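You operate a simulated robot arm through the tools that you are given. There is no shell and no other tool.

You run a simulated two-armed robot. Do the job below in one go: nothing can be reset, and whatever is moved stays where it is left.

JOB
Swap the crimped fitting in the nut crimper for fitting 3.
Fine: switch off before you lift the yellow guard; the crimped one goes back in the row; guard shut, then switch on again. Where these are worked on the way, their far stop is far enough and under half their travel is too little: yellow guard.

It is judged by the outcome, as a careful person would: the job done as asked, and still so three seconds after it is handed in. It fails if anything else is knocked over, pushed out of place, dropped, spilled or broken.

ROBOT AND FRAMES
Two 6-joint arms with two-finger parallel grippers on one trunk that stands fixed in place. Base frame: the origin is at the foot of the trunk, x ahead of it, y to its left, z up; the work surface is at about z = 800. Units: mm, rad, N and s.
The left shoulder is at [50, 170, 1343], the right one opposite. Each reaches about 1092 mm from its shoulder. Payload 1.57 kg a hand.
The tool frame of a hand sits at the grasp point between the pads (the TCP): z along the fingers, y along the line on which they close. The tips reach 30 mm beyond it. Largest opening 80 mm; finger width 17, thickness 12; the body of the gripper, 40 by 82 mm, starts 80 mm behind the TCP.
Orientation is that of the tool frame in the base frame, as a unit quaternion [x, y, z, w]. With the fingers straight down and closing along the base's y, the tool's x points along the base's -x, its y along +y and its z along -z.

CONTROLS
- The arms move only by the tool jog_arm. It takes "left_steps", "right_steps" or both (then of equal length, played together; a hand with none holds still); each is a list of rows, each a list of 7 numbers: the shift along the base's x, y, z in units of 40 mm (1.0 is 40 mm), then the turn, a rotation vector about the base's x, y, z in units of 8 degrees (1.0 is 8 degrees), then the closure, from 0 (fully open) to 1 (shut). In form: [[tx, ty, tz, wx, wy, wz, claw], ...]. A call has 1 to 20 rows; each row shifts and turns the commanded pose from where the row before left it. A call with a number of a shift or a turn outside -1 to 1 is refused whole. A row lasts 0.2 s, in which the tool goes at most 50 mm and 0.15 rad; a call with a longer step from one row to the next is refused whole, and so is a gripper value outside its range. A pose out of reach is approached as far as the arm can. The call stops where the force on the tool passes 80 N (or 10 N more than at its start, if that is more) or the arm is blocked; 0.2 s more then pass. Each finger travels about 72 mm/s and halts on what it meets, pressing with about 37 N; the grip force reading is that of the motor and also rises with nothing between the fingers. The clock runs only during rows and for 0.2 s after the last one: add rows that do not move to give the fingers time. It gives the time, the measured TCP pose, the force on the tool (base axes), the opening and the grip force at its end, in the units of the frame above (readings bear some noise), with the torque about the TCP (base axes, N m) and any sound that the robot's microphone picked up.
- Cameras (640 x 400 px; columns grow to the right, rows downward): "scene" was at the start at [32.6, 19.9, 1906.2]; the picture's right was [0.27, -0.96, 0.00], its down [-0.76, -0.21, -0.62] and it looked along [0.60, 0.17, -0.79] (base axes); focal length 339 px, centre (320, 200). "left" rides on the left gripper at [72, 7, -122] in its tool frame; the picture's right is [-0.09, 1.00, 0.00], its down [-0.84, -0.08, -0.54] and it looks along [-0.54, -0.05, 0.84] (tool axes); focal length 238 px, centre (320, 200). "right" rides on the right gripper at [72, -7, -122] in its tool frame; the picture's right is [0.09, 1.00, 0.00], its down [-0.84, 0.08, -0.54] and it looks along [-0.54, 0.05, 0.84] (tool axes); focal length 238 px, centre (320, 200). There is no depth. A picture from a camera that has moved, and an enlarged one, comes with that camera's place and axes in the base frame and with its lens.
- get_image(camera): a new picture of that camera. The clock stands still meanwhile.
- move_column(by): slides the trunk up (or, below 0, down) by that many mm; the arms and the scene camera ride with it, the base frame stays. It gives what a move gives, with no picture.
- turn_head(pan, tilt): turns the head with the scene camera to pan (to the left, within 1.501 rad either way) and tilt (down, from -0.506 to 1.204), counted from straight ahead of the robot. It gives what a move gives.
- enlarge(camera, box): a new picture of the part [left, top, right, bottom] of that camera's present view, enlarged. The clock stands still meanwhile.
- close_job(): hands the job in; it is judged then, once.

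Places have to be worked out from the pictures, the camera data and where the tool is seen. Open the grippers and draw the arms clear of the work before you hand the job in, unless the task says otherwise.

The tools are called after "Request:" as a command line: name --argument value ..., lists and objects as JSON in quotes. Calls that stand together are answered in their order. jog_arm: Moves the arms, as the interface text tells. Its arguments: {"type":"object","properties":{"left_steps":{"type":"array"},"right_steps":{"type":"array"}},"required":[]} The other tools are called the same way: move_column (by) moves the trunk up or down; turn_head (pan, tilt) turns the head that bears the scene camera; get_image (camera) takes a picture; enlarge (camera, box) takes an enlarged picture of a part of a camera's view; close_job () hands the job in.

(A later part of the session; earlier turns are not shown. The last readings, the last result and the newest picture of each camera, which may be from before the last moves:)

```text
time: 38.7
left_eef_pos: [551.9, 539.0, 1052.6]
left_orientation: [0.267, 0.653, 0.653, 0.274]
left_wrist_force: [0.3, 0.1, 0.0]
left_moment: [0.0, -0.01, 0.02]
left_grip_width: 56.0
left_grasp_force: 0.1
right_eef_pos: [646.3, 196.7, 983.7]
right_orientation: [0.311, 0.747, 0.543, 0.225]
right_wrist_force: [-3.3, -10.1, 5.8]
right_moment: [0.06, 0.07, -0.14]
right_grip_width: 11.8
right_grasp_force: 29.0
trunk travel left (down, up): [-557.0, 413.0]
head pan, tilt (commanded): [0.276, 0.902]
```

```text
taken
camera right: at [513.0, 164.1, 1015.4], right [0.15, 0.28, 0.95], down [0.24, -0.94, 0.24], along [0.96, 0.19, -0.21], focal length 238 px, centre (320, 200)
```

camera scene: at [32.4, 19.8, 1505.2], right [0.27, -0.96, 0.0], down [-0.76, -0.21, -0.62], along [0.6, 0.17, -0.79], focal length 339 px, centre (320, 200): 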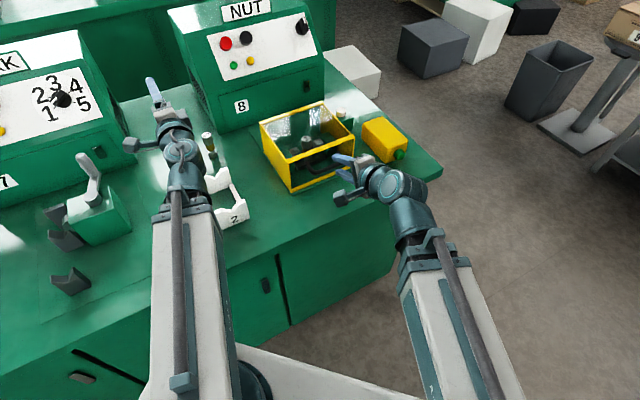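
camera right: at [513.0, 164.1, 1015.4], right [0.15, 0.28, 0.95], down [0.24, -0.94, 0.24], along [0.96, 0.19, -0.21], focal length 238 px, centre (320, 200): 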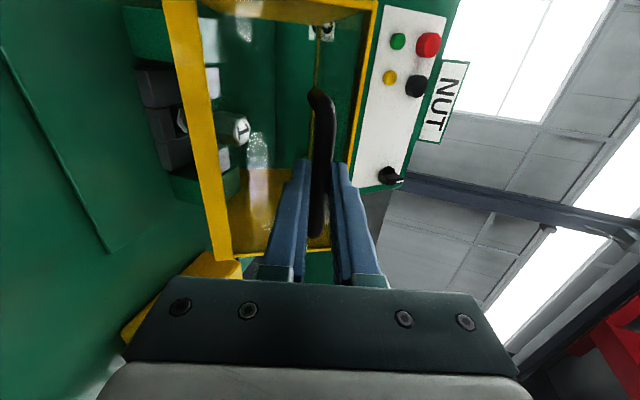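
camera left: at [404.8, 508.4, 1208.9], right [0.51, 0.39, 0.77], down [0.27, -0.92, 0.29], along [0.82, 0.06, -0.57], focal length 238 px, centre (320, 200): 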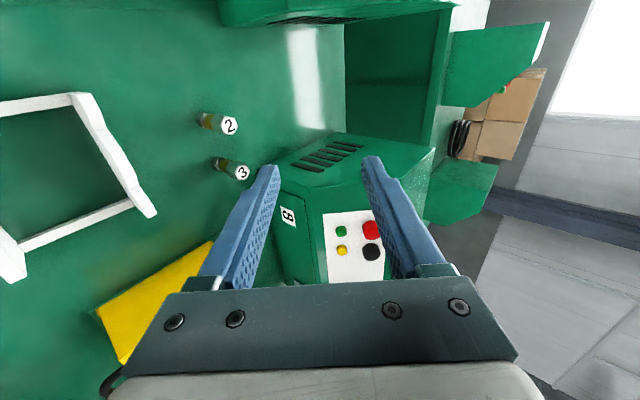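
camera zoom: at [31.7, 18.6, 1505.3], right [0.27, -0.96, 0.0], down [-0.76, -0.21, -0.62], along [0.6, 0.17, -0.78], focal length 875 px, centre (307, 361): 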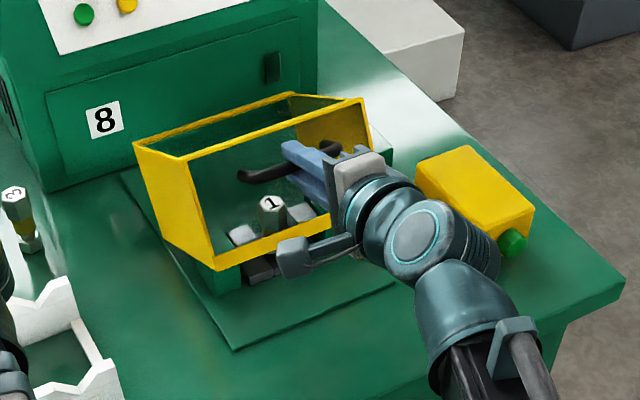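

Around 30° open, force ~12 N. I carry on to about 60°.

Request:
jog_arm --right_steps '[[0.2687, 0.2687, 0.275, 0.259, -0.259, 0, 1], [0.2899, 0.2899, 0.245, 0.228, -0.228, 0, 1], [0.3005, 0.3005, 0.2075, 0.1909, -0.1909, 0, 1], [0.3182, 0.3182, 0.175, 0.1591, -0.1591, 0, 1], [0.3253, 0.3253, 0.1325, 0.1229, -0.1229, 0, 1], [0.3359, 0.3359, 0.0975, 0.0875, -0.0875, 0, 1]]'

Request:
get_image --camera "scene"

Request:
get_image --camera "right"

```text
time: 40.1
left_eef_pos: [549.0, 537.2, 1057.5]
left_orientation: [0.265, 0.653, 0.654, 0.275]
left_wrist_force: [-0.6, 0.0, 0.8]
left_moment: [-0.02, 0.02, 0.02]
left_grip_width: 56.3
left_grasp_force: 0.1
right_eef_pos: [717.5, 266.8, 1033.8]
right_orientation: [0.285, 0.685, 0.619, 0.258]
right_wrist_force: [-6.5, -17.1, 59.5]
right_moment: [0.53, -0.11, 0.39]
right_grip_width: 12.0
right_grasp_force: 28.8
trunk travel left (down, up): [-557.0, 413.0]
head pan, tilt (commanded): [0.276, 0.902]
```

```text
taken
camera scene: at [26.1, 15.6, 1506.1], right [0.27, -0.96, 0.0], down [-0.75, -0.21, -0.62], along [0.6, 0.17, -0.78], focal length 339 px, centre (320, 200)
```

scene: 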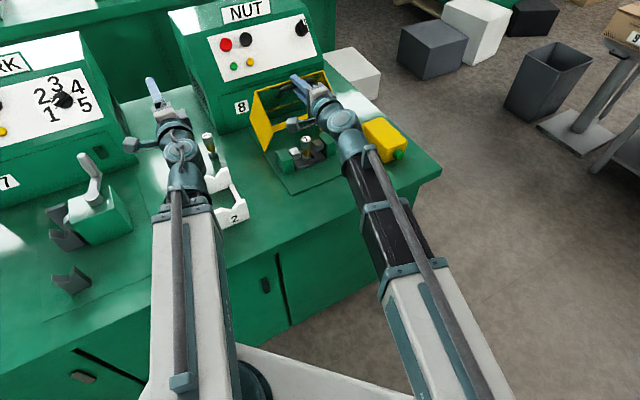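

```text
taken
camera right: at [580.4, 232.3, 1038.7], right [0.01, 0.14, 0.99], down [0.21, -0.97, 0.13], along [0.98, 0.21, -0.04], focal length 238 px, centre (320, 200)
```

right: 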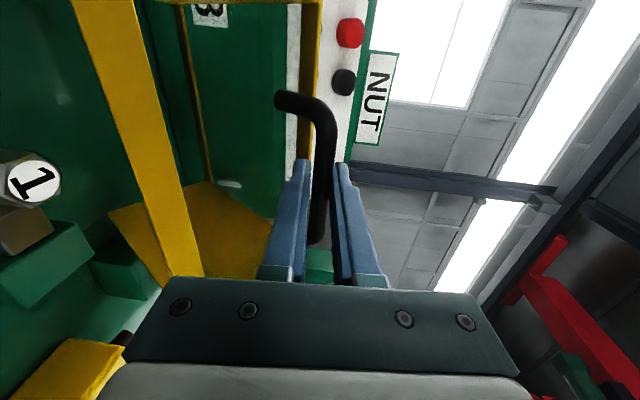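

The force has climbed to ~60 N upward on the tool: the bar's real arc runs a few mm higher than my hinge guess. I ease it by raising the hand 5 mm (pitch +1.3°) and look.

Request:
jog_arm --right_steps '[[0, 0, 0.125, 0.113, -0.113, 0, 1]]'

Request:
enlarge --camera "scene" --box '[220, 50, 390, 210]'

```text
time: 40.5
left_eef_pos: [550.4, 539.1, 1054.5]
left_orientation: [0.264, 0.653, 0.654, 0.274]
left_wrist_force: [0.5, -0.7, -0.2]
left_moment: [-0.01, 0.05, -0.03]
left_grip_width: 55.9
left_grasp_force: 0.1
right_eef_pos: [719.4, 269.2, 1033.7]
right_orientation: [0.281, 0.68, 0.625, 0.26]
right_wrist_force: [0.2, -9.7, 26.1]
right_moment: [0.29, 0.12, -0.67]
right_grip_width: 11.9
right_grasp_force: 29.4
trunk travel left (down, up): [-557.0, 413.0]
head pan, tilt (commanded): [0.276, 0.902]
```

```text
2.50 times, centred on (305, 130) of scene
camera zoom: at [30.2, 17.7, 1504.7], right [0.27, -0.96, 0.0], down [-0.75, -0.21, -0.62], along [0.6, 0.17, -0.78], focal length 848 px, centre (358, 375)
```

zoom: 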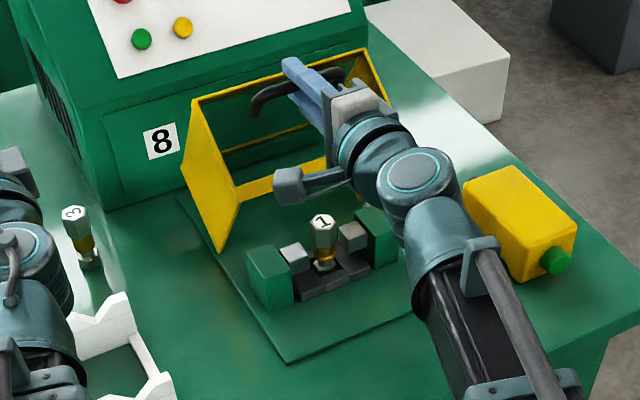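

Force fell to 26 N with the 5 mm; the hinge must be nearer (f≈765, z≈806). I correct another 3 mm and continue over the top along the refined arc.

Request:
jog_arm --right_steps '[[0, 0, 0.075, 0.0663, -0.0663, 0, 1], [0.35, 0.35, 0.0875, 0.0769, -0.0769, 0, 1], [0.3624, 0.3624, 0.05, 0.0424, -0.0424, 0, 1]]'

Request:
enlarge --camera "scene" --box '[220, 50, 390, 210]'

```text
time: 41.3
left_eef_pos: [551.7, 540.9, 1053.6]
left_orientation: [0.266, 0.654, 0.653, 0.273]
left_wrist_force: [-0.3, -0.1, -0.5]
left_moment: [0.0, -0.01, 0.0]
left_grip_width: 55.7
left_grasp_force: 0.0
right_eef_pos: [748.8, 297.7, 1040.0]
right_orientation: [0.277, 0.67, 0.636, 0.264]
right_wrist_force: [4.1, -3.6, 0.1]
right_moment: [0.41, 0.25, -0.14]
right_grip_width: 11.7
right_grasp_force: 29.3
trunk travel left (down, up): [-557.0, 413.0]
head pan, tilt (commanded): [0.276, 0.902]
```

```text
2.50 times, centred on (305, 130) of scene
camera zoom: at [33.1, 19.5, 1505.1], right [0.27, -0.96, 0.0], down [-0.76, -0.21, -0.62], along [0.6, 0.17, -0.79], focal length 848 px, centre (358, 375)
```

zoom: 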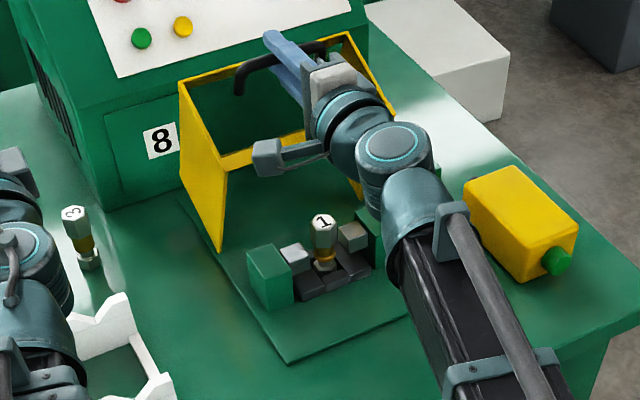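

Force is back near zero at ~67° open. I continue on the arc to about 82°.

Request:
jog_arm --right_steps '[[0.3624, 0.3624, 0.005, 0.0044, -0.0044, 0, 1], [0.3624, 0.3624, -0.0425, -0.0362, 0.0362, 0, 1], [0.3571, 0.3571, -0.0825, -0.0698, 0.0698, 0, 1]]'

Request:
enlarge --camera "scene" --box '[220, 50, 390, 210]'

```text
time: 42.1
left_eef_pos: [552.0, 538.8, 1053.3]
left_orientation: [0.265, 0.655, 0.653, 0.274]
left_wrist_force: [1.1, 0.2, -0.4]
left_moment: [-0.01, -0.03, 0.0]
left_grip_width: 55.9
left_grasp_force: 0.1
right_eef_pos: [792.3, 342.6, 1037.2]
right_orientation: [0.28, 0.676, 0.63, 0.26]
right_wrist_force: [8.0, -1.3, 11.9]
right_moment: [0.36, 0.15, -0.22]
right_grip_width: 11.9
right_grasp_force: 29.3
trunk travel left (down, up): [-557.0, 413.0]
head pan, tilt (commanded): [0.276, 0.902]
```

```text
2.50 times, centred on (305, 130) of scene
camera zoom: at [32.1, 19.2, 1505.4], right [0.27, -0.96, 0.0], down [-0.76, -0.21, -0.62], along [0.6, 0.17, -0.79], focal length 848 px, centre (358, 375)
```

zoom: 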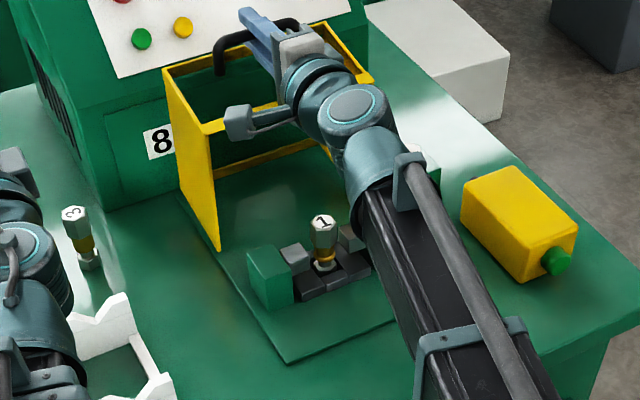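

About 82°, with a slight pull forward now: the guard is past its balance point. I go on gently until the stop is felt.

Request:
jog_arm --right_steps '[[0.176, 0.176, -0.06, -0.05, 0.05, 0, 1], [0.176, 0.176, -0.0675, -0.06, 0.06, 0, 1]]'

Request:
jog_arm --right_steps '[[0.172, 0.172, -0.08, -0.07, 0.07, 0, 1], [0.172, 0.172, -0.09, -0.075, 0.075, 0, 1]]'

Request:
enlarge --camera "scene" --box '[220, 50, 390, 210]'

```text
time: 42.7
left_eef_pos: [551.8, 540.0, 1053.1]
left_orientation: [0.265, 0.654, 0.653, 0.275]
left_wrist_force: [0.6, 0.0, -0.8]
left_moment: [-0.01, 0.02, 0.01]
left_grip_width: 55.9
left_grasp_force: 0.1
right_eef_pos: [806.9, 356.0, 1032.8]
right_orientation: [0.282, 0.682, 0.623, 0.258]
right_wrist_force: [8.8, 1.7, 18.0]
right_moment: [0.36, 0.2, -0.16]
right_grip_width: 12.0
right_grasp_force: 29.1
trunk travel left (down, up): [-557.0, 413.0]
head pan, tilt (commanded): [0.276, 0.902]
```

```text
time: 43.3
left_eef_pos: [551.2, 539.9, 1054.3]
left_orientation: [0.266, 0.654, 0.653, 0.274]
left_wrist_force: [-0.4, 0.6, -0.2]
left_moment: [0.02, 0.0, 0.02]
left_grip_width: 56.1
left_grasp_force: 0.0
right_eef_pos: [820.8, 369.6, 1027.1]
right_orientation: [0.286, 0.692, 0.613, 0.253]
right_wrist_force: [12.4, 3.2, 21.5]
right_moment: [0.39, 0.23, -0.2]
right_grip_width: 11.6
right_grasp_force: 29.1
trunk travel left (down, up): [-557.0, 413.0]
head pan, tilt (commanded): [0.276, 0.902]
```

```text
2.50 times, centred on (305, 130) of scene
camera zoom: at [31.7, 19.3, 1505.3], right [0.27, -0.96, 0.0], down [-0.76, -0.21, -0.62], along [0.6, 0.17, -0.78], focal length 848 px, centre (358, 375)
```

zoom: 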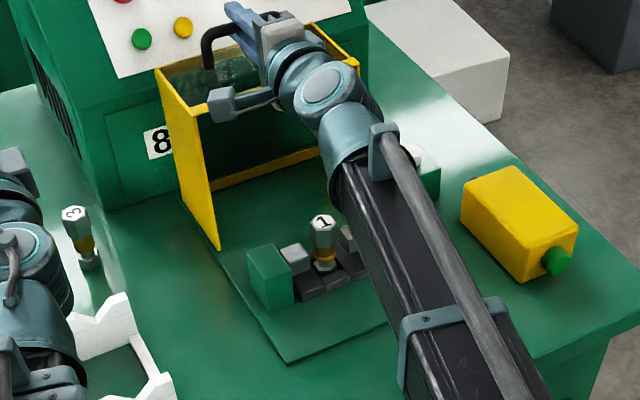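

Now ~93°, with ~24 N radial mismatch only (no stop felt yet). I keep the height while stepping slightly further, which relieves it.

Request:
jog_arm --right_steps '[[0.1, 0.1, 0, 0, 0, 0, 1], [0.1, 0.1, 0, 0, 0, 0, 1]]'

Request:
get_image --camera "right"

```text
time: 43.9
left_eef_pos: [554.1, 540.2, 1050.4]
left_orientation: [0.267, 0.654, 0.653, 0.274]
left_wrist_force: [0.0, 0.8, -0.7]
left_moment: [0.03, 0.01, 0.02]
left_grip_width: 56.0
left_grasp_force: 0.0
right_eef_pos: [827.3, 377.7, 1022.3]
right_orientation: [0.285, 0.695, 0.61, 0.252]
right_wrist_force: [-9.6, -10.7, -34.5]
right_moment: [0.1, 0.39, -0.31]
right_grip_width: 11.7
right_grasp_force: 29.6
trunk travel left (down, up): [-557.0, 413.0]
head pan, tilt (commanded): [0.276, 0.902]
```

```text
taken
camera right: at [691.2, 341.8, 1030.2], right [0.02, 0.16, 0.99], down [0.22, -0.96, 0.15], along [0.97, 0.22, -0.06], focal length 238 px, centre (320, 200)
```

right: 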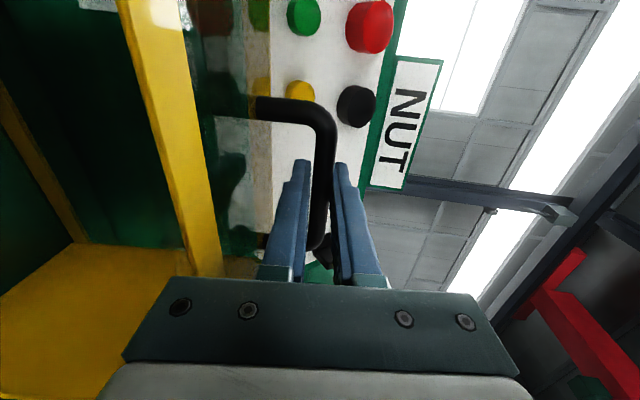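

Measured positions fit a circle about (775, 793): now ~90° open; the ±30 N readings are only path mismatch that resets each call. I continue along the true tangent in small steps to feel for the stop.

Request:
jog_arm --right_steps '[[0.11, 0.11, -0.065, -0.055, 0.055, 0, 1], [0.11, 0.11, -0.067, -0.057, 0.057, 0, 1]]'

```text
time: 44.5
left_eef_pos: [553.7, 539.0, 1051.3]
left_orientation: [0.267, 0.655, 0.652, 0.274]
left_wrist_force: [-0.1, 0.0, 0.7]
left_moment: [0.01, 0.02, -0.04]
left_grip_width: 56.1
left_grasp_force: 0.0
right_eef_pos: [835.9, 387.0, 1018.0]
right_orientation: [0.288, 0.702, 0.603, 0.248]
right_wrist_force: [-33.8, -30.6, -58.8]
right_moment: [0.18, 0.38, -1.18]
right_grip_width: 11.9
right_grasp_force: 29.0
trunk travel left (down, up): [-557.0, 413.0]
head pan, tilt (commanded): [0.276, 0.902]
```

Now the hand is pressing outward (about 72 N radially), so I lower it 8 mm in place to relieve.

Request:
jog_arm --right_steps '[[0, 0, -0.1, -0.09, 0.09, 0, 1], [0, 0, -0.1, -0.09, 0.09, 0, 1]]'

Request:
enlarge --camera "scene" --box '[220, 50, 390, 210]'

```text
time: 45.1
left_eef_pos: [550.5, 539.9, 1055.7]
left_orientation: [0.265, 0.654, 0.653, 0.275]
left_wrist_force: [0.4, 0.8, -0.1]
left_moment: [-0.01, -0.03, 0.0]
left_grip_width: 55.9
left_grasp_force: 0.1
right_eef_pos: [835.8, 385.6, 1018.8]
right_orientation: [0.295, 0.707, 0.594, 0.247]
right_wrist_force: [-13.5, -15.4, 14.4]
right_moment: [0.3, 0.45, 0.34]
right_grip_width: 12.0
right_grasp_force: 29.6
trunk travel left (down, up): [-557.0, 413.0]
head pan, tilt (commanded): [0.276, 0.902]
```

```text
2.50 times, centred on (305, 130) of scene
camera zoom: at [29.4, 17.3, 1506.4], right [0.27, -0.96, 0.0], down [-0.75, -0.21, -0.62], along [0.6, 0.17, -0.78], focal length 848 px, centre (358, 375)
```

zoom: 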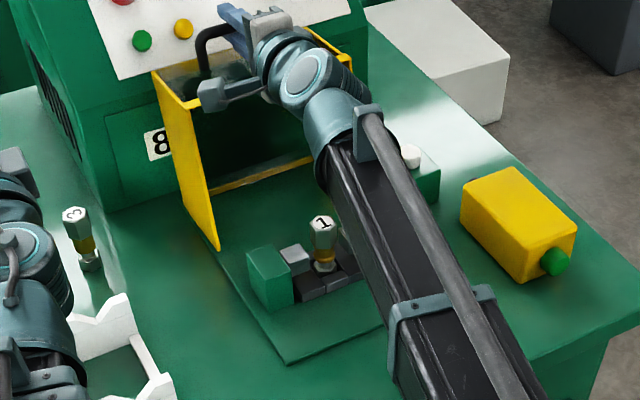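

The remaining load (≈24 N back along the path) is what a stop would give. I check with one tiny push along the path.

Request:
jog_arm --right_steps '[[0.06, 0.06, -0.035, -0.03, 0.03, 0, 1]]'

```text
time: 45.5
left_eef_pos: [548.0, 537.1, 1056.7]
left_orientation: [0.265, 0.653, 0.654, 0.274]
left_wrist_force: [-0.4, 0.3, 0.6]
left_moment: [0.04, -0.01, -0.01]
left_grip_width: 56.1
left_grasp_force: 0.1
right_eef_pos: [835.2, 386.3, 1016.5]
right_orientation: [0.295, 0.709, 0.592, 0.246]
right_wrist_force: [-18.0, -18.9, 35.2]
right_moment: [0.1, 0.54, -0.12]
right_grip_width: 11.5
right_grasp_force: 29.2
trunk travel left (down, up): [-557.0, 413.0]
head pan, tilt (commanded): [0.276, 0.902]
```

Confirmed: it no longer moves and the load rises — the guard is at its far stop. I ease off 2–3 mm and open the fingers just enough to free the bar, watching whether it stays.

Request:
jog_arm --right_steps '[[-0.04, -0.04, 0.04, 0.03, -0.03, 0, 1], [0, 0, 0, 0, 0, 0, 0.85], [0, 0, 0, 0, 0, 0, 0.7], [0, 0, 0, 0, 0, 0, 0.65], [0, 0, 0, 0, 0, 0, 0.65]]'

Request:
get_image --camera "right"

Request:
enlarge --camera "scene" --box '[220, 50, 390, 210]'

```text
time: 46.7
left_eef_pos: [551.2, 539.2, 1054.5]
left_orientation: [0.266, 0.653, 0.653, 0.275]
left_wrist_force: [-0.2, -0.4, 0.2]
left_moment: [-0.01, -0.03, 0.01]
left_grip_width: 56.0
left_grasp_force: 0.0
right_eef_pos: [836.4, 386.5, 1014.0]
right_orientation: [0.294, 0.71, 0.591, 0.245]
right_wrist_force: [-15.4, -14.2, 5.8]
right_moment: [-0.79, 0.58, -0.45]
right_grip_width: 28.1
right_grasp_force: 0.2
trunk travel left (down, up): [-557.0, 413.0]
head pan, tilt (commanded): [0.276, 0.902]
```

```text
taken
camera right: at [699.7, 351.4, 1029.0], right [0.06, 0.19, 0.98], down [0.23, -0.96, 0.17], along [0.97, 0.21, -0.1], focal length 238 px, centre (320, 200)
```

right: 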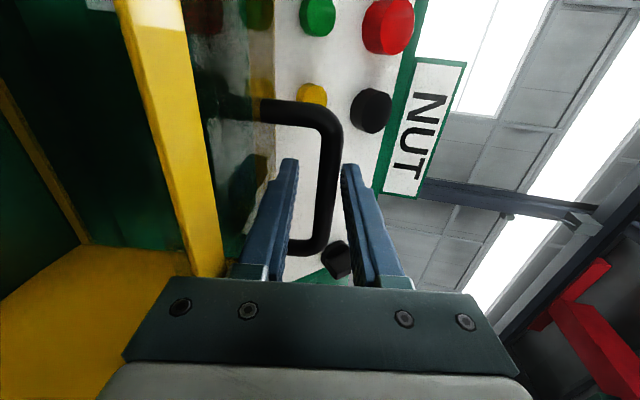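

```text
2.50 times, centred on (305, 130) of scene
camera zoom: at [30.1, 17.9, 1505.1], right [0.27, -0.96, 0.0], down [-0.75, -0.21, -0.62], along [0.6, 0.17, -0.78], focal length 848 px, centre (358, 375)
```

zoom: 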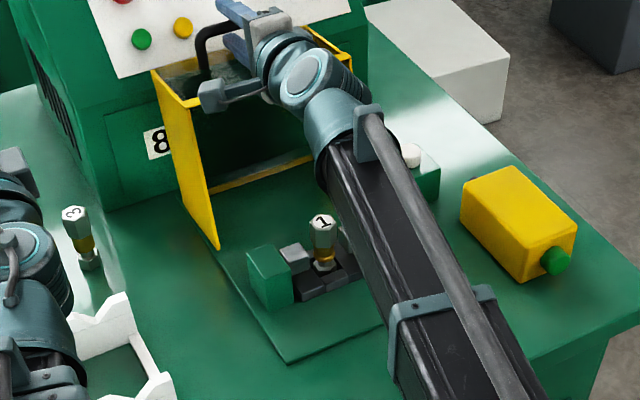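

The bar is free and the guard stays back, but some load remains — the gripper's body seems to rest against the guard's lower rail. I draw the hand straight back toward the operator in small steps.

Request:
jog_arm --right_steps '[[-0.1, -0.1, 0, 0, 0, 0, 0.65], [-0.1, -0.1, 0, 0, 0, 0, 0.65]]'

Request:
get_image --camera "right"

```text
time: 47.3
left_eef_pos: [551.9, 540.1, 1052.4]
left_orientation: [0.265, 0.654, 0.653, 0.274]
left_wrist_force: [1.0, 0.4, 0.0]
left_moment: [0.01, 0.03, 0.01]
left_grip_width: 55.9
left_grasp_force: 0.0
right_eef_pos: [828.4, 379.7, 1011.9]
right_orientation: [0.294, 0.71, 0.592, 0.245]
right_wrist_force: [-0.5, -0.2, -0.4]
right_moment: [0.03, -0.02, 0.04]
right_grip_width: 28.0
right_grasp_force: 0.0
trunk travel left (down, up): [-557.0, 413.0]
head pan, tilt (commanded): [0.276, 0.902]
```

```text
taken
camera right: at [693.9, 345.8, 1027.2], right [0.06, 0.19, 0.98], down [0.23, -0.96, 0.17], along [0.97, 0.21, -0.1], focal length 238 px, centre (320, 200)
```

right: 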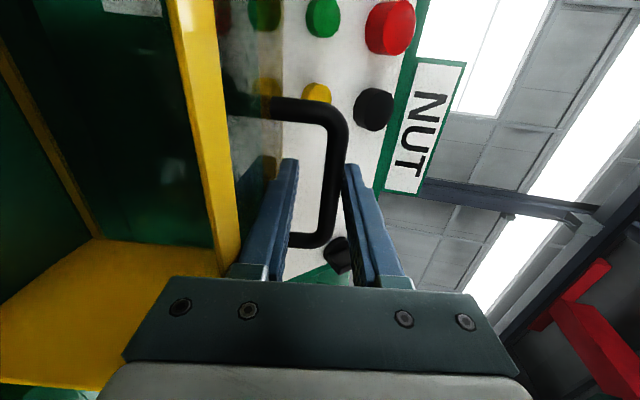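

The hand is free (no load). I wait a moment with still rows to see whether the guard holds by itself.

Request:
jog_arm --right_steps '[[0, 0, 0, 0, 0, 0, 0.65], [0, 0, 0, 0, 0, 0, 0.65], [0, 0, 0, 0, 0, 0, 0.65], [0, 0, 0, 0, 0, 0, 0.65]]'

Request:
get_image --camera "right"

Request:
enlarge --camera "scene" --box '[220, 50, 390, 210]'

```text
time: 48.3
left_eef_pos: [552.3, 541.3, 1053.2]
left_orientation: [0.266, 0.654, 0.653, 0.274]
left_wrist_force: [-1.4, 0.5, -0.7]
left_moment: [-0.03, 0.03, -0.03]
left_grip_width: 56.2
left_grasp_force: 0.1
right_eef_pos: [830.1, 379.7, 1012.1]
right_orientation: [0.294, 0.71, 0.592, 0.244]
right_wrist_force: [0.6, -0.7, 0.1]
right_moment: [0.0, 0.0, -0.01]
right_grip_width: 27.9
right_grasp_force: 0.0
trunk travel left (down, up): [-557.0, 413.0]
head pan, tilt (commanded): [0.276, 0.902]
```

```text
taken
camera right: at [693.5, 344.9, 1027.4], right [0.06, 0.19, 0.98], down [0.22, -0.96, 0.17], along [0.97, 0.21, -0.1], focal length 238 px, centre (320, 200)
```

right: 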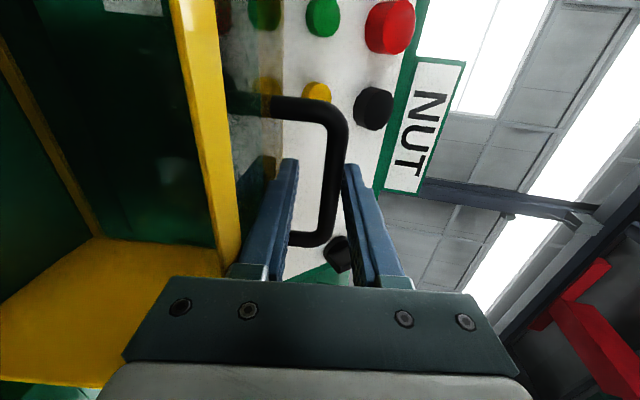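

```text
2.50 times, centred on (305, 130) of scene
camera zoom: at [32.5, 19.8, 1505.2], right [0.27, -0.96, 0.0], down [-0.76, -0.21, -0.62], along [0.6, 0.17, -0.79], focal length 848 px, centre (358, 375)
```

zoom: 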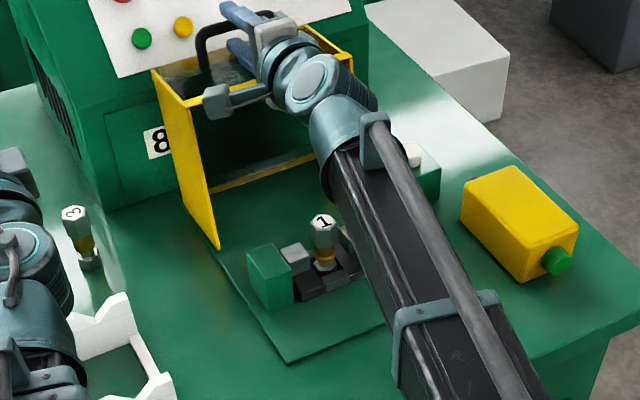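

The guard stands by itself at its stop. I withdraw the right hand straight back, clear of the handle.

Request:
jog_arm --right_steps '[[-0.25, -0.25, 0, 0, 0, 0, 0.65], [-0.25, -0.25, 0, 0, 0, 0, 0.65], [-0.25, -0.25, 0, 0, 0, 0, 0.65], [-0.25, -0.25, 0, 0, 0, 0, 0.65], [-0.4, -0.4, 0, 0, 0, 0, 0.65], [-0.4, -0.4, 0, 0, 0, 0, 0.65]]'

Request:
get_image --camera "right"

Request:
get_image --camera "scene"

```text
time: 49.0
left_eef_pos: [551.0, 541.5, 1054.6]
left_orientation: [0.264, 0.655, 0.653, 0.274]
left_wrist_force: [-0.1, -0.1, 0.0]
left_moment: [0.0, 0.01, 0.01]
left_grip_width: 55.9
left_grasp_force: 0.0
right_eef_pos: [813.5, 366.1, 1017.1]
right_orientation: [0.3, 0.701, 0.597, 0.25]
right_wrist_force: [10.3, 18.0, 37.2]
right_moment: [0.78, -0.59, -0.04]
right_grip_width: 28.3
right_grasp_force: 0.3
trunk travel left (down, up): [-557.0, 413.0]
head pan, tilt (commanded): [0.276, 0.902]
stopped in row 3 (right hand): the force on the tool passed its limit at 91 N (the readings are from after the stop); the commanded pose is now the measured one
```

```text
taken
camera right: at [677.2, 331.6, 1031.2], right [0.06, 0.17, 0.98], down [0.21, -0.97, 0.16], along [0.98, 0.19, -0.09], focal length 238 px, centre (320, 200)
```

right: 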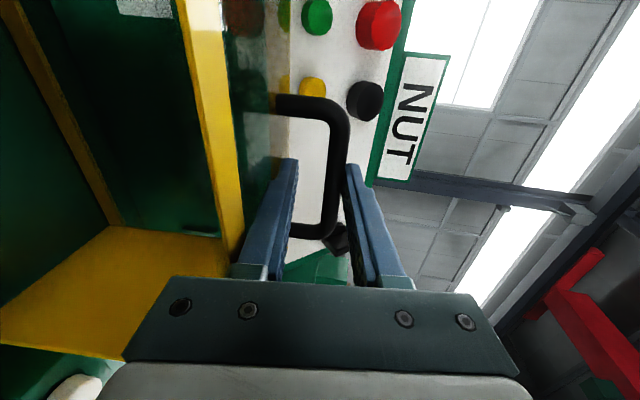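

```text
taken
camera scene: at [30.0, 20.7, 1505.5], right [0.27, -0.96, 0.0], down [-0.75, -0.21, -0.62], along [0.6, 0.17, -0.78], focal length 339 px, centre (320, 200)
```

scene: 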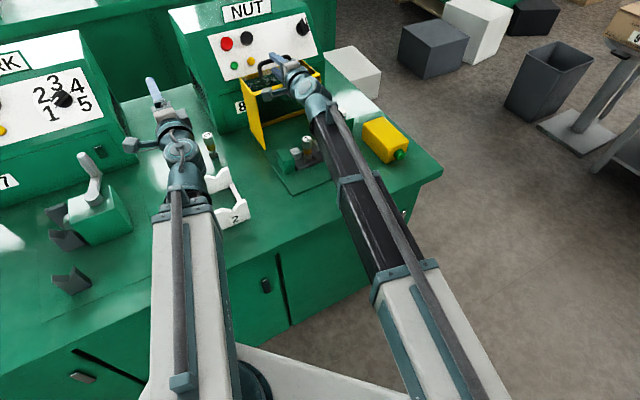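

The retreat was stopped: the hand had sagged so the lower finger's outside rests on the guard's panel/rail while the bar is near the upper finger. I raise the hand 5 mm by pitching up a little.

Request:
jog_arm --right_steps '[[0, 0, 0.0625, 0.057, -0.057, 0, 0.65], [0, 0, 0.0625, 0.057, -0.057, 0, 0.65]]'

Request:
enlarge --camera "right" --box '[160, 60, 420, 300]'

Request:
enlarge --camera "scene" --box '[230, 40, 340, 160]'

```text
time: 49.6
left_eef_pos: [552.8, 539.1, 1051.9]
left_orientation: [0.266, 0.654, 0.653, 0.274]
left_wrist_force: [0.4, -0.1, -0.2]
left_moment: [-0.04, 0.01, 0.0]
left_grip_width: 55.9
left_grasp_force: 0.1
right_eef_pos: [814.1, 358.0, 1019.4]
right_orientation: [0.296, 0.697, 0.602, 0.253]
right_wrist_force: [0.5, -0.5, -0.8]
right_moment: [0.0, 0.02, 0.01]
right_grip_width: 28.1
right_grasp_force: 0.1
trunk travel left (down, up): [-557.0, 413.0]
head pan, tilt (commanded): [0.276, 0.902]
```

```text
1.67 times, centred on (290, 180) of right
camera zoom: at [677.4, 325.4, 1030.2], right [0.04, 0.16, 0.99], down [0.21, -0.97, 0.15], along [0.98, 0.2, -0.08], focal length 397 px, centre (370, 233)
```

zoom: 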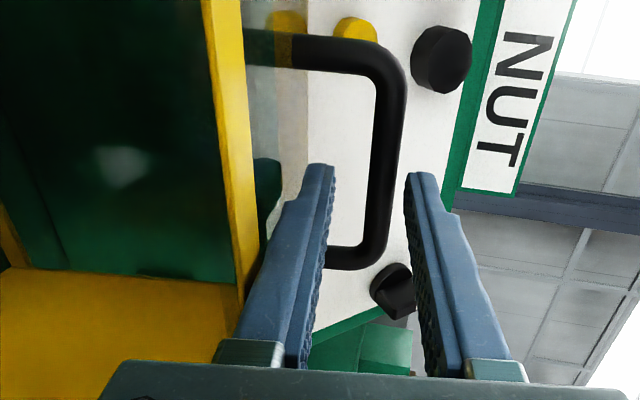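

```text
3.33 times, centred on (285, 100) of scene
camera zoom: at [32.7, 19.1, 1504.5], right [0.27, -0.96, 0.0], down [-0.76, -0.21, -0.62], along [0.6, 0.17, -0.79], focal length 1131 px, centre (437, 533)
```

zoom: 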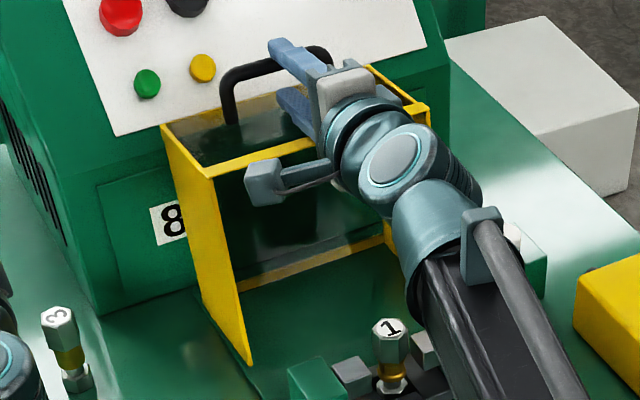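

The bar is now just ahead of the fingertips and there is no load. I raise the column 20 mm to lift the hand clear of the rail and then withdraw.

Request:
move_column --by 20

Request:
jog_arm --right_steps '[[-0.25, -0.25, 0, 0, 0, 0, 0.65], [-0.25, -0.25, 0, 0, 0, 0, 0.65], [-0.4, -0.4, 0, 0, 0, 0, 0.65], [-0.4, -0.4, 0, 0, 0, 0, 0.65]]'

Request:
get_image --camera "scene"

Request:
get_image --camera "right"

```text
time: 50.3
left_eef_pos: [552.1, 539.8, 1073.8]
left_orientation: [0.266, 0.654, 0.653, 0.274]
left_wrist_force: [-0.8, 0.3, 0.7]
left_moment: [-0.03, -0.02, 0.0]
left_grip_width: 56.1
left_grasp_force: 0.0
right_eef_pos: [813.7, 361.3, 1040.7]
right_orientation: [0.296, 0.696, 0.603, 0.253]
right_wrist_force: [-0.7, -0.5, 1.0]
right_moment: [0.02, 0.01, -0.01]
right_grip_width: 27.0
right_grasp_force: 0.0
trunk travel left (down, up): [-577.0, 393.0]
head pan, tilt (commanded): [0.276, 0.902]
```

```text
time: 51.3
left_eef_pos: [552.6, 540.5, 1072.9]
left_orientation: [0.265, 0.654, 0.654, 0.274]
left_wrist_force: [0.7, 0.1, 0.1]
left_moment: [-0.02, 0.02, -0.02]
left_grip_width: 56.0
left_grasp_force: 0.1
right_eef_pos: [763.0, 307.6, 1039.4]
right_orientation: [0.297, 0.696, 0.604, 0.252]
right_wrist_force: [0.5, -0.6, 0.1]
right_moment: [0.01, 0.03, -0.02]
right_grip_width: 27.9
right_grasp_force: 0.0
trunk travel left (down, up): [-577.0, 393.0]
head pan, tilt (commanded): [0.276, 0.902]
```

```text
taken
camera scene: at [32.4, 19.8, 1525.2], right [0.27, -0.96, 0.0], down [-0.76, -0.21, -0.62], along [0.6, 0.17, -0.79], focal length 339 px, centre (320, 200)
```

scene: 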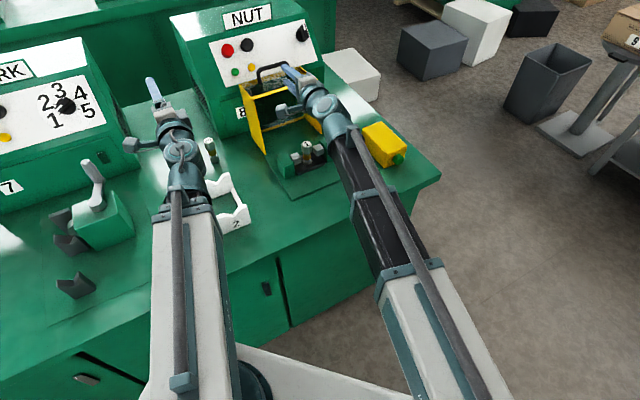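

```text
taken
camera right: at [625.7, 275.0, 1051.3], right [0.04, 0.16, 0.99], down [0.21, -0.97, 0.15], along [0.98, 0.2, -0.08], focal length 238 px, centre (320, 200)
```

right: 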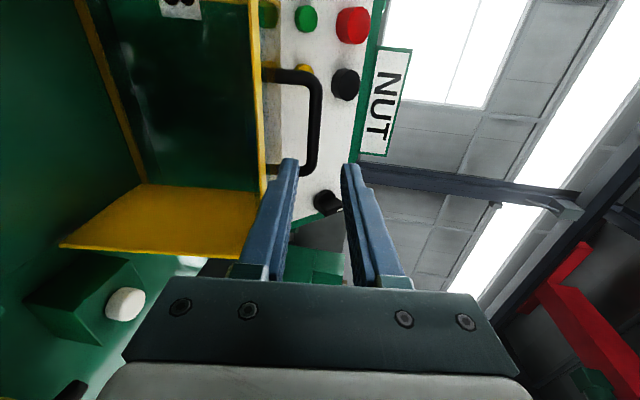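

The guard stands open by itself. I park the right hand off to the right, away from the table work.

Request:
jog_arm --right_steps '[[-0.85, -0.85, 0, 0, 0, 0, 0.65], [-0.85, -0.85, 0, 0, 0, 0, 0.65], [-0.85, -0.85, 0, 0, 0, 0, 0.65], [-0.85, -0.85, 0, 0, 0, 0, 0.65], [0, -1, 0, 0, 0, 0, 0.65], [0, -1, 0, 0, 0, 0, 0.65], [0, -1, 0, 0, 0, 0, 0.65], [0, -1, 0, 0, 0, 0, 0.65], [0, -1, 0, 0, 0, 0, 0.65], [0, -1, 0, 0, 0, 0, 0.65], [0, -1, 0, 0, 0, 0, 0.65]]'

Request:
get_image --camera "scene"

Request:
enlarge --camera "scene" --box '[200, 20, 380, 200]'

Request:
enlarge --camera "scene" --box '[275, 130, 345, 190]'

```text
time: 53.7
left_eef_pos: [551.7, 540.8, 1073.7]
left_orientation: [0.265, 0.654, 0.653, 0.274]
left_wrist_force: [-0.8, -0.3, -0.1]
left_moment: [0.01, -0.01, 0.02]
left_grip_width: 56.1
left_grasp_force: 0.0
right_eef_pos: [626.4, -105.8, 1041.6]
right_orientation: [0.296, 0.696, 0.604, 0.252]
right_wrist_force: [0.0, -0.4, 0.7]
right_moment: [0.02, 0.01, 0.0]
right_grip_width: 27.8
right_grasp_force: 0.1
trunk travel left (down, up): [-577.0, 393.0]
head pan, tilt (commanded): [0.276, 0.902]
```

```text
taken
camera scene: at [32.5, 19.7, 1525.2], right [0.27, -0.96, 0.0], down [-0.76, -0.21, -0.62], along [0.6, 0.17, -0.79], focal length 339 px, centre (320, 200)
```

scene: 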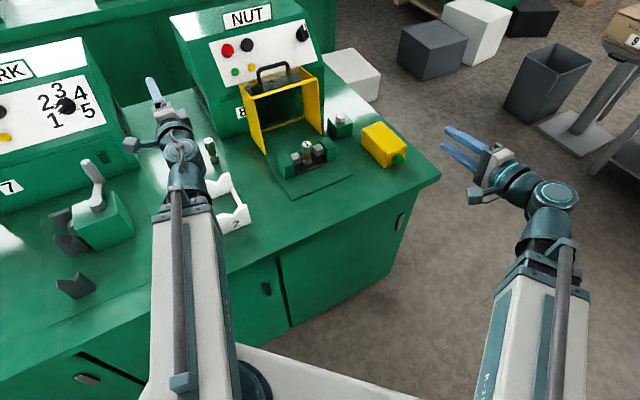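

```text
2.22 times, centred on (290, 110) of scene
camera zoom: at [32.5, 19.7, 1525.2], right [0.27, -0.96, 0.0], down [-0.76, -0.21, -0.62], along [0.6, 0.17, -0.79], focal length 754 px, centre (387, 400)
```

zoom: 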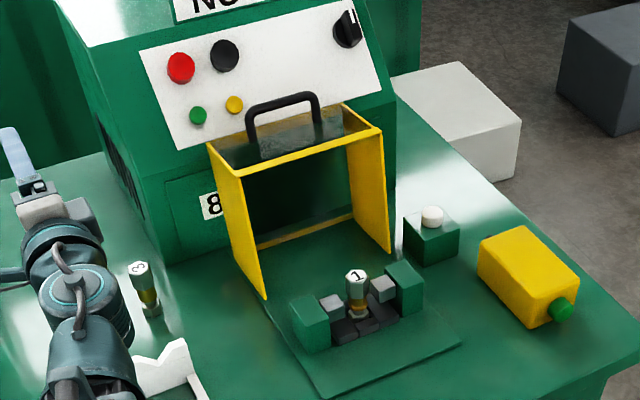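

```text
6.67 times, centred on (310, 160) of scene
camera zoom: at [32.5, 19.7, 1525.2], right [0.27, -0.96, 0.0], down [-0.76, -0.21, -0.62], along [0.6, 0.17, -0.79], focal length 2262 px, centre (387, 467)
```

zoom: 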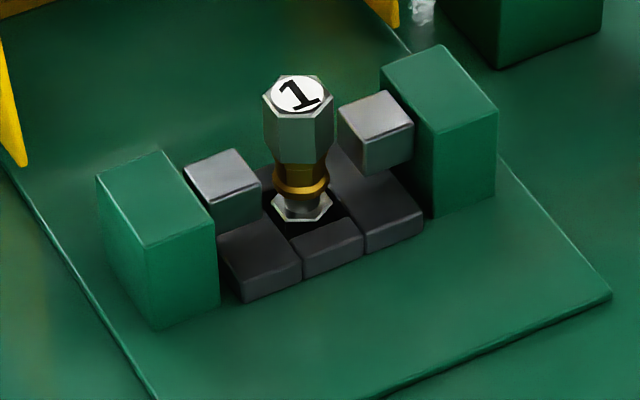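

Now the view is clear: knob mark up, guard open at its stop, and fitting 1 stands in a pocket between two grey jaws whose tops (z≈858) lie below its hex head (top ≈887). I raise the trunk 150 mm and turn the left hand's fingers straight down near the row.

Request:
move_column --by 150

Request:
jog_arm --left_steps '[[0.09, 0.07, -0.7325, -0.663, 0.663, 0, 0], [0.09, 0.07, -0.72, -0.663, 0.663, 0, 0], [0.09, 0.07, -0.695, -0.663, 0.663, 0, 0], [0.09, 0.07, -0.6575, -0.663, 0.663, 0, 0], [0.09, 0.07, -0.61, -0.663, 0.663, 0, 0], [0.09, 0.07, -0.5525, -0.663, 0.663, 0, 0], [0.09, 0.07, -0.485, -0.663, 0.663, 0, 0], [0.09, 0.07, -0.4075, -0.663, 0.663, 0, 0], [0.09, 0.07, -0.325, -0.663, 0.663, 0, 0], [0.09, 0.07, -0.235, -0.663, 0.663, 0, 0], [0.09, 0.07, -0.1425, -0.663, 0.663, 0, 0], [0.09, 0.07, -0.0475, -0.663, 0.663, 0, 0]]'

Request:
get_image --camera "left"

Request:
get_image --camera "scene"

```text
time: 55.4
left_eef_pos: [553.0, 539.2, 1222.4]
left_orientation: [0.265, 0.654, 0.653, 0.275]
left_wrist_force: [0.4, -0.1, 0.6]
left_moment: [0.0, 0.01, 0.0]
left_grip_width: 56.1
left_grasp_force: 0.1
right_eef_pos: [626.7, -106.7, 1190.3]
right_orientation: [0.296, 0.696, 0.603, 0.252]
right_wrist_force: [-0.1, 0.3, -1.0]
right_moment: [-0.04, 0.02, -0.03]
right_grip_width: 28.1
right_grasp_force: 0.1
trunk travel left (down, up): [-727.0, 243.0]
head pan, tilt (commanded): [0.276, 0.902]
```

```text
time: 58.0
left_eef_pos: [596.5, 573.3, 1003.0]
left_orientation: [0.377, 0.926, 0.001, -0.002]
left_wrist_force: [0.2, -0.7, 0.7]
left_moment: [-0.02, 0.0, 0.02]
left_grip_width: 80.0
left_grasp_force: 0.0
left hand out of reach, approached as far as the arm can: row 6
right_eef_pos: [626.1, -104.6, 1190.3]
right_orientation: [0.296, 0.696, 0.604, 0.252]
right_wrist_force: [0.6, 0.5, -1.0]
right_moment: [0.02, 0.02, -0.01]
right_grip_width: 27.8
right_grasp_force: 0.1
trunk travel left (down, up): [-727.0, 243.0]
head pan, tilt (commanded): [0.276, 0.902]
```

```text
taken
camera left: at [548.4, 628.9, 1125.0], right [0.76, 0.65, 0.0], down [0.55, -0.64, 0.54], along [0.35, -0.41, -0.84], focal length 238 px, centre (320, 200)
```

left: 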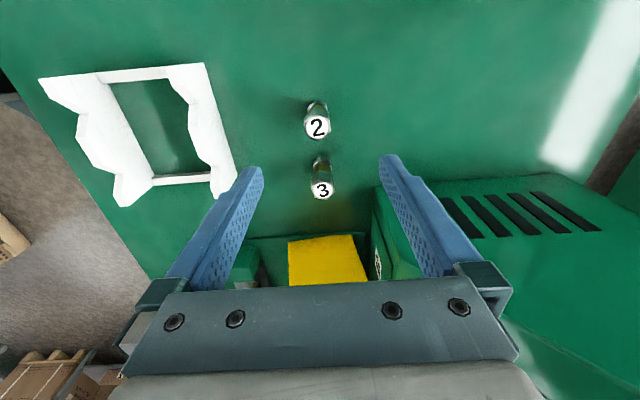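

```text
taken
camera scene: at [32.9, 20.1, 1675.1], right [0.27, -0.96, 0.0], down [-0.76, -0.21, -0.62], along [0.6, 0.17, -0.79], focal length 339 px, centre (320, 200)
```

scene: 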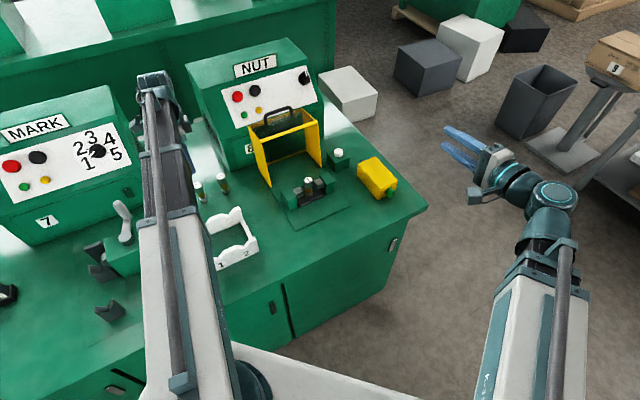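

I enlarge fittings 2 and 3 from above to see their hex orientation.

Request:
enlarge --camera "left" --box '[285, 90, 355, 205]'

Request:
enlarge --camera "scene" --box '[185, 165, 235, 215]'

Request:
enlarge --camera "scene" --box '[285, 165, 330, 210]'

```text
3.48 times, centred on (320, 148) of left
camera zoom: at [548.4, 628.9, 1125.0], right [0.76, 0.65, 0.0], down [0.55, -0.64, 0.54], along [0.35, -0.41, -0.84], focal length 829 px, centre (320, 383)
```

zoom: 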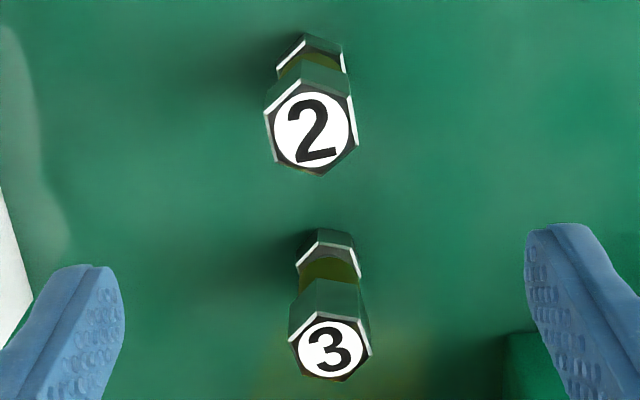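

```text
8.00 times, centred on (210, 190) of scene
camera zoom: at [32.9, 20.1, 1675.1], right [0.27, -0.96, 0.0], down [-0.76, -0.21, -0.62], along [0.6, 0.17, -0.79], focal length 2714 px, centre (1200, 280)
```

zoom: 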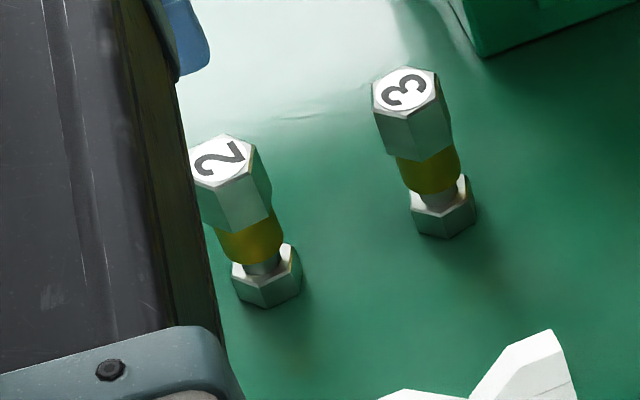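

```text
8.89 times, centred on (308, 188) of scene
camera zoom: at [32.9, 20.1, 1675.1], right [0.27, -0.96, 0.0], down [-0.76, -0.21, -0.62], along [0.6, 0.17, -0.79], focal length 3015 px, centre (431, 311)
```

zoom: 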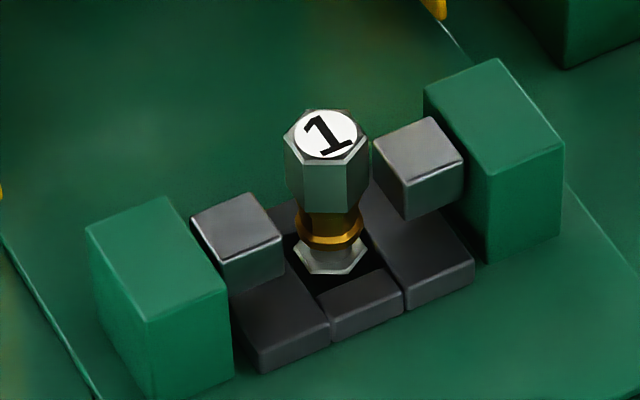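

Fitting 3's flats face roughly along the row, as fitting 1's flats face the jaws, so gripping along the row direction (above the jaw tops) suits both. I carry the left hand round in front of the open guard to above fitting 1, turning it +90° so its camera sits on the operator's side.

Request:
jog_arm --left_steps '[[-0.69, -0.69, 0, 0, 0, 0.93, 0], [-0.69, -0.69, 0, 0, 0, 0.93, 0], [-0.69, -0.69, 0, 0, 0, 0.93, 0], [-0.69, -0.69, 0, 0, 0, 0.93, 0], [0.672, -0.672, 0, 0, 0, 0.93, 0], [0.672, -0.672, 0, 0, 0, 0.93, 0], [0.672, -0.672, 0, 0, 0, 0.93, 0], [0.672, -0.672, 0, 0, 0, 0.93, 0], [0.672, -0.672, 0, 0, 0, 0.93, 0], [0.672, -0.672, 0, 0, 0, 0.93, 0], [0.672, -0.672, 0, 0, 0, 0.93, 0], [0.672, -0.672, 0, 0, 0, 0.93, 0], [0, 0, 0, 0, 0, 0, 0]]'

Request:
get_image --camera "left"

Request:
get_image --camera "scene"

```text
time: 60.8
left_eef_pos: [699.7, 247.7, 1002.5]
left_orientation: [-0.382, 0.924, 0.001, -0.001]
left_wrist_force: [-0.6, 0.6, -0.1]
left_moment: [-0.01, -0.03, 0.02]
left_grip_width: 79.8
left_grasp_force: 0.1
right_eef_pos: [627.3, -106.8, 1191.3]
right_orientation: [0.296, 0.696, 0.603, 0.252]
right_wrist_force: [0.9, 0.2, 0.3]
right_moment: [-0.01, 0.0, 0.02]
right_grip_width: 28.2
right_grasp_force: 0.2
trunk travel left (down, up): [-727.0, 243.0]
head pan, tilt (commanded): [0.276, 0.902]
```

```text
taken
camera left: at [644.1, 201.5, 1125.3], right [-0.64, 0.77, 0.0], down [0.65, 0.54, 0.54], along [0.41, 0.35, -0.84], focal length 238 px, centre (320, 200)
```

left: 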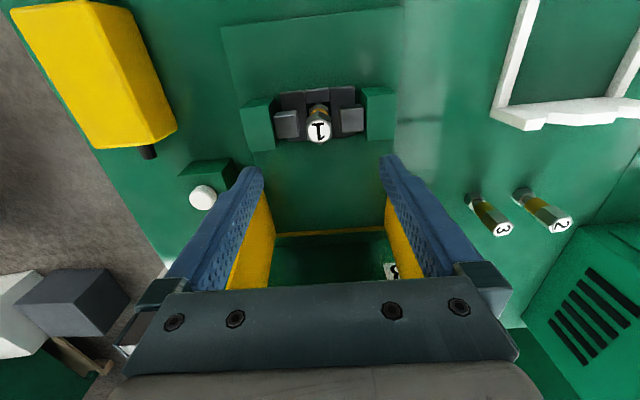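

```text
taken
camera scene: at [32.4, 19.8, 1675.2], right [0.27, -0.96, 0.0], down [-0.76, -0.21, -0.62], along [0.6, 0.17, -0.79], focal length 339 px, centre (320, 200)
```

scene: 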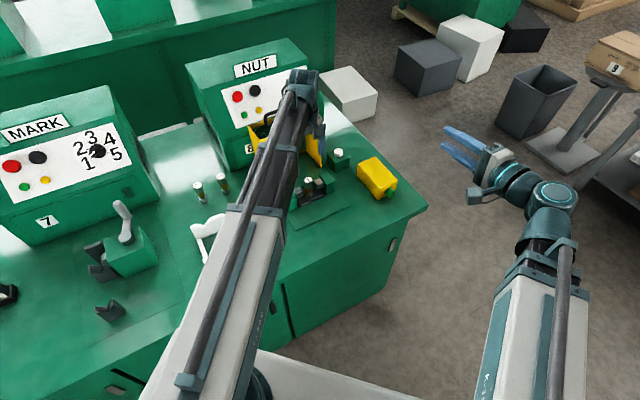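

Fitting 1 appears almost exactly on the tool axis (expected row 132, seen ~130). I enlarge to check centring and the jaw clearances.

Request:
enlarge --camera "left" --box '[235, 75, 405, 165]'

Request:
enlarge --camera "left" --box '[285, 85, 355, 155]'

```text
3.76 times, centred on (320, 120) of left
camera zoom: at [644.1, 201.5, 1125.3], right [-0.64, 0.77, 0.0], down [0.65, 0.54, 0.54], along [0.41, 0.35, -0.84], focal length 897 px, centre (320, 501)
```

zoom: 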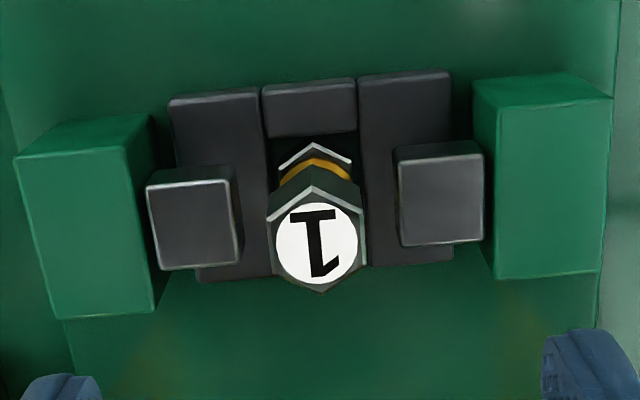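

```text
5.71 times, centred on (320, 120) of left
camera zoom: at [644.1, 201.5, 1125.3], right [-0.64, 0.77, 0.0], down [0.65, 0.54, 0.54], along [0.41, 0.35, -0.84], focal length 1362 px, centre (320, 657)
```

zoom: 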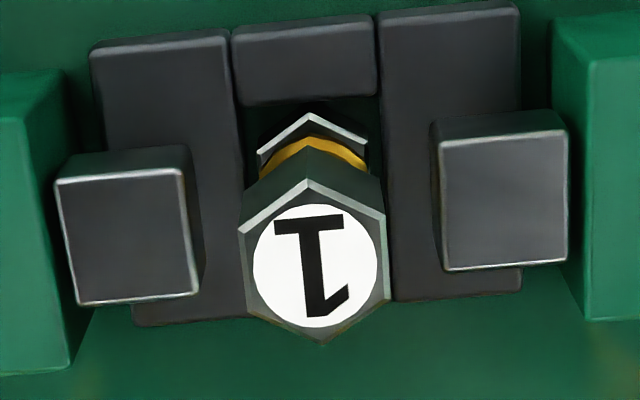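

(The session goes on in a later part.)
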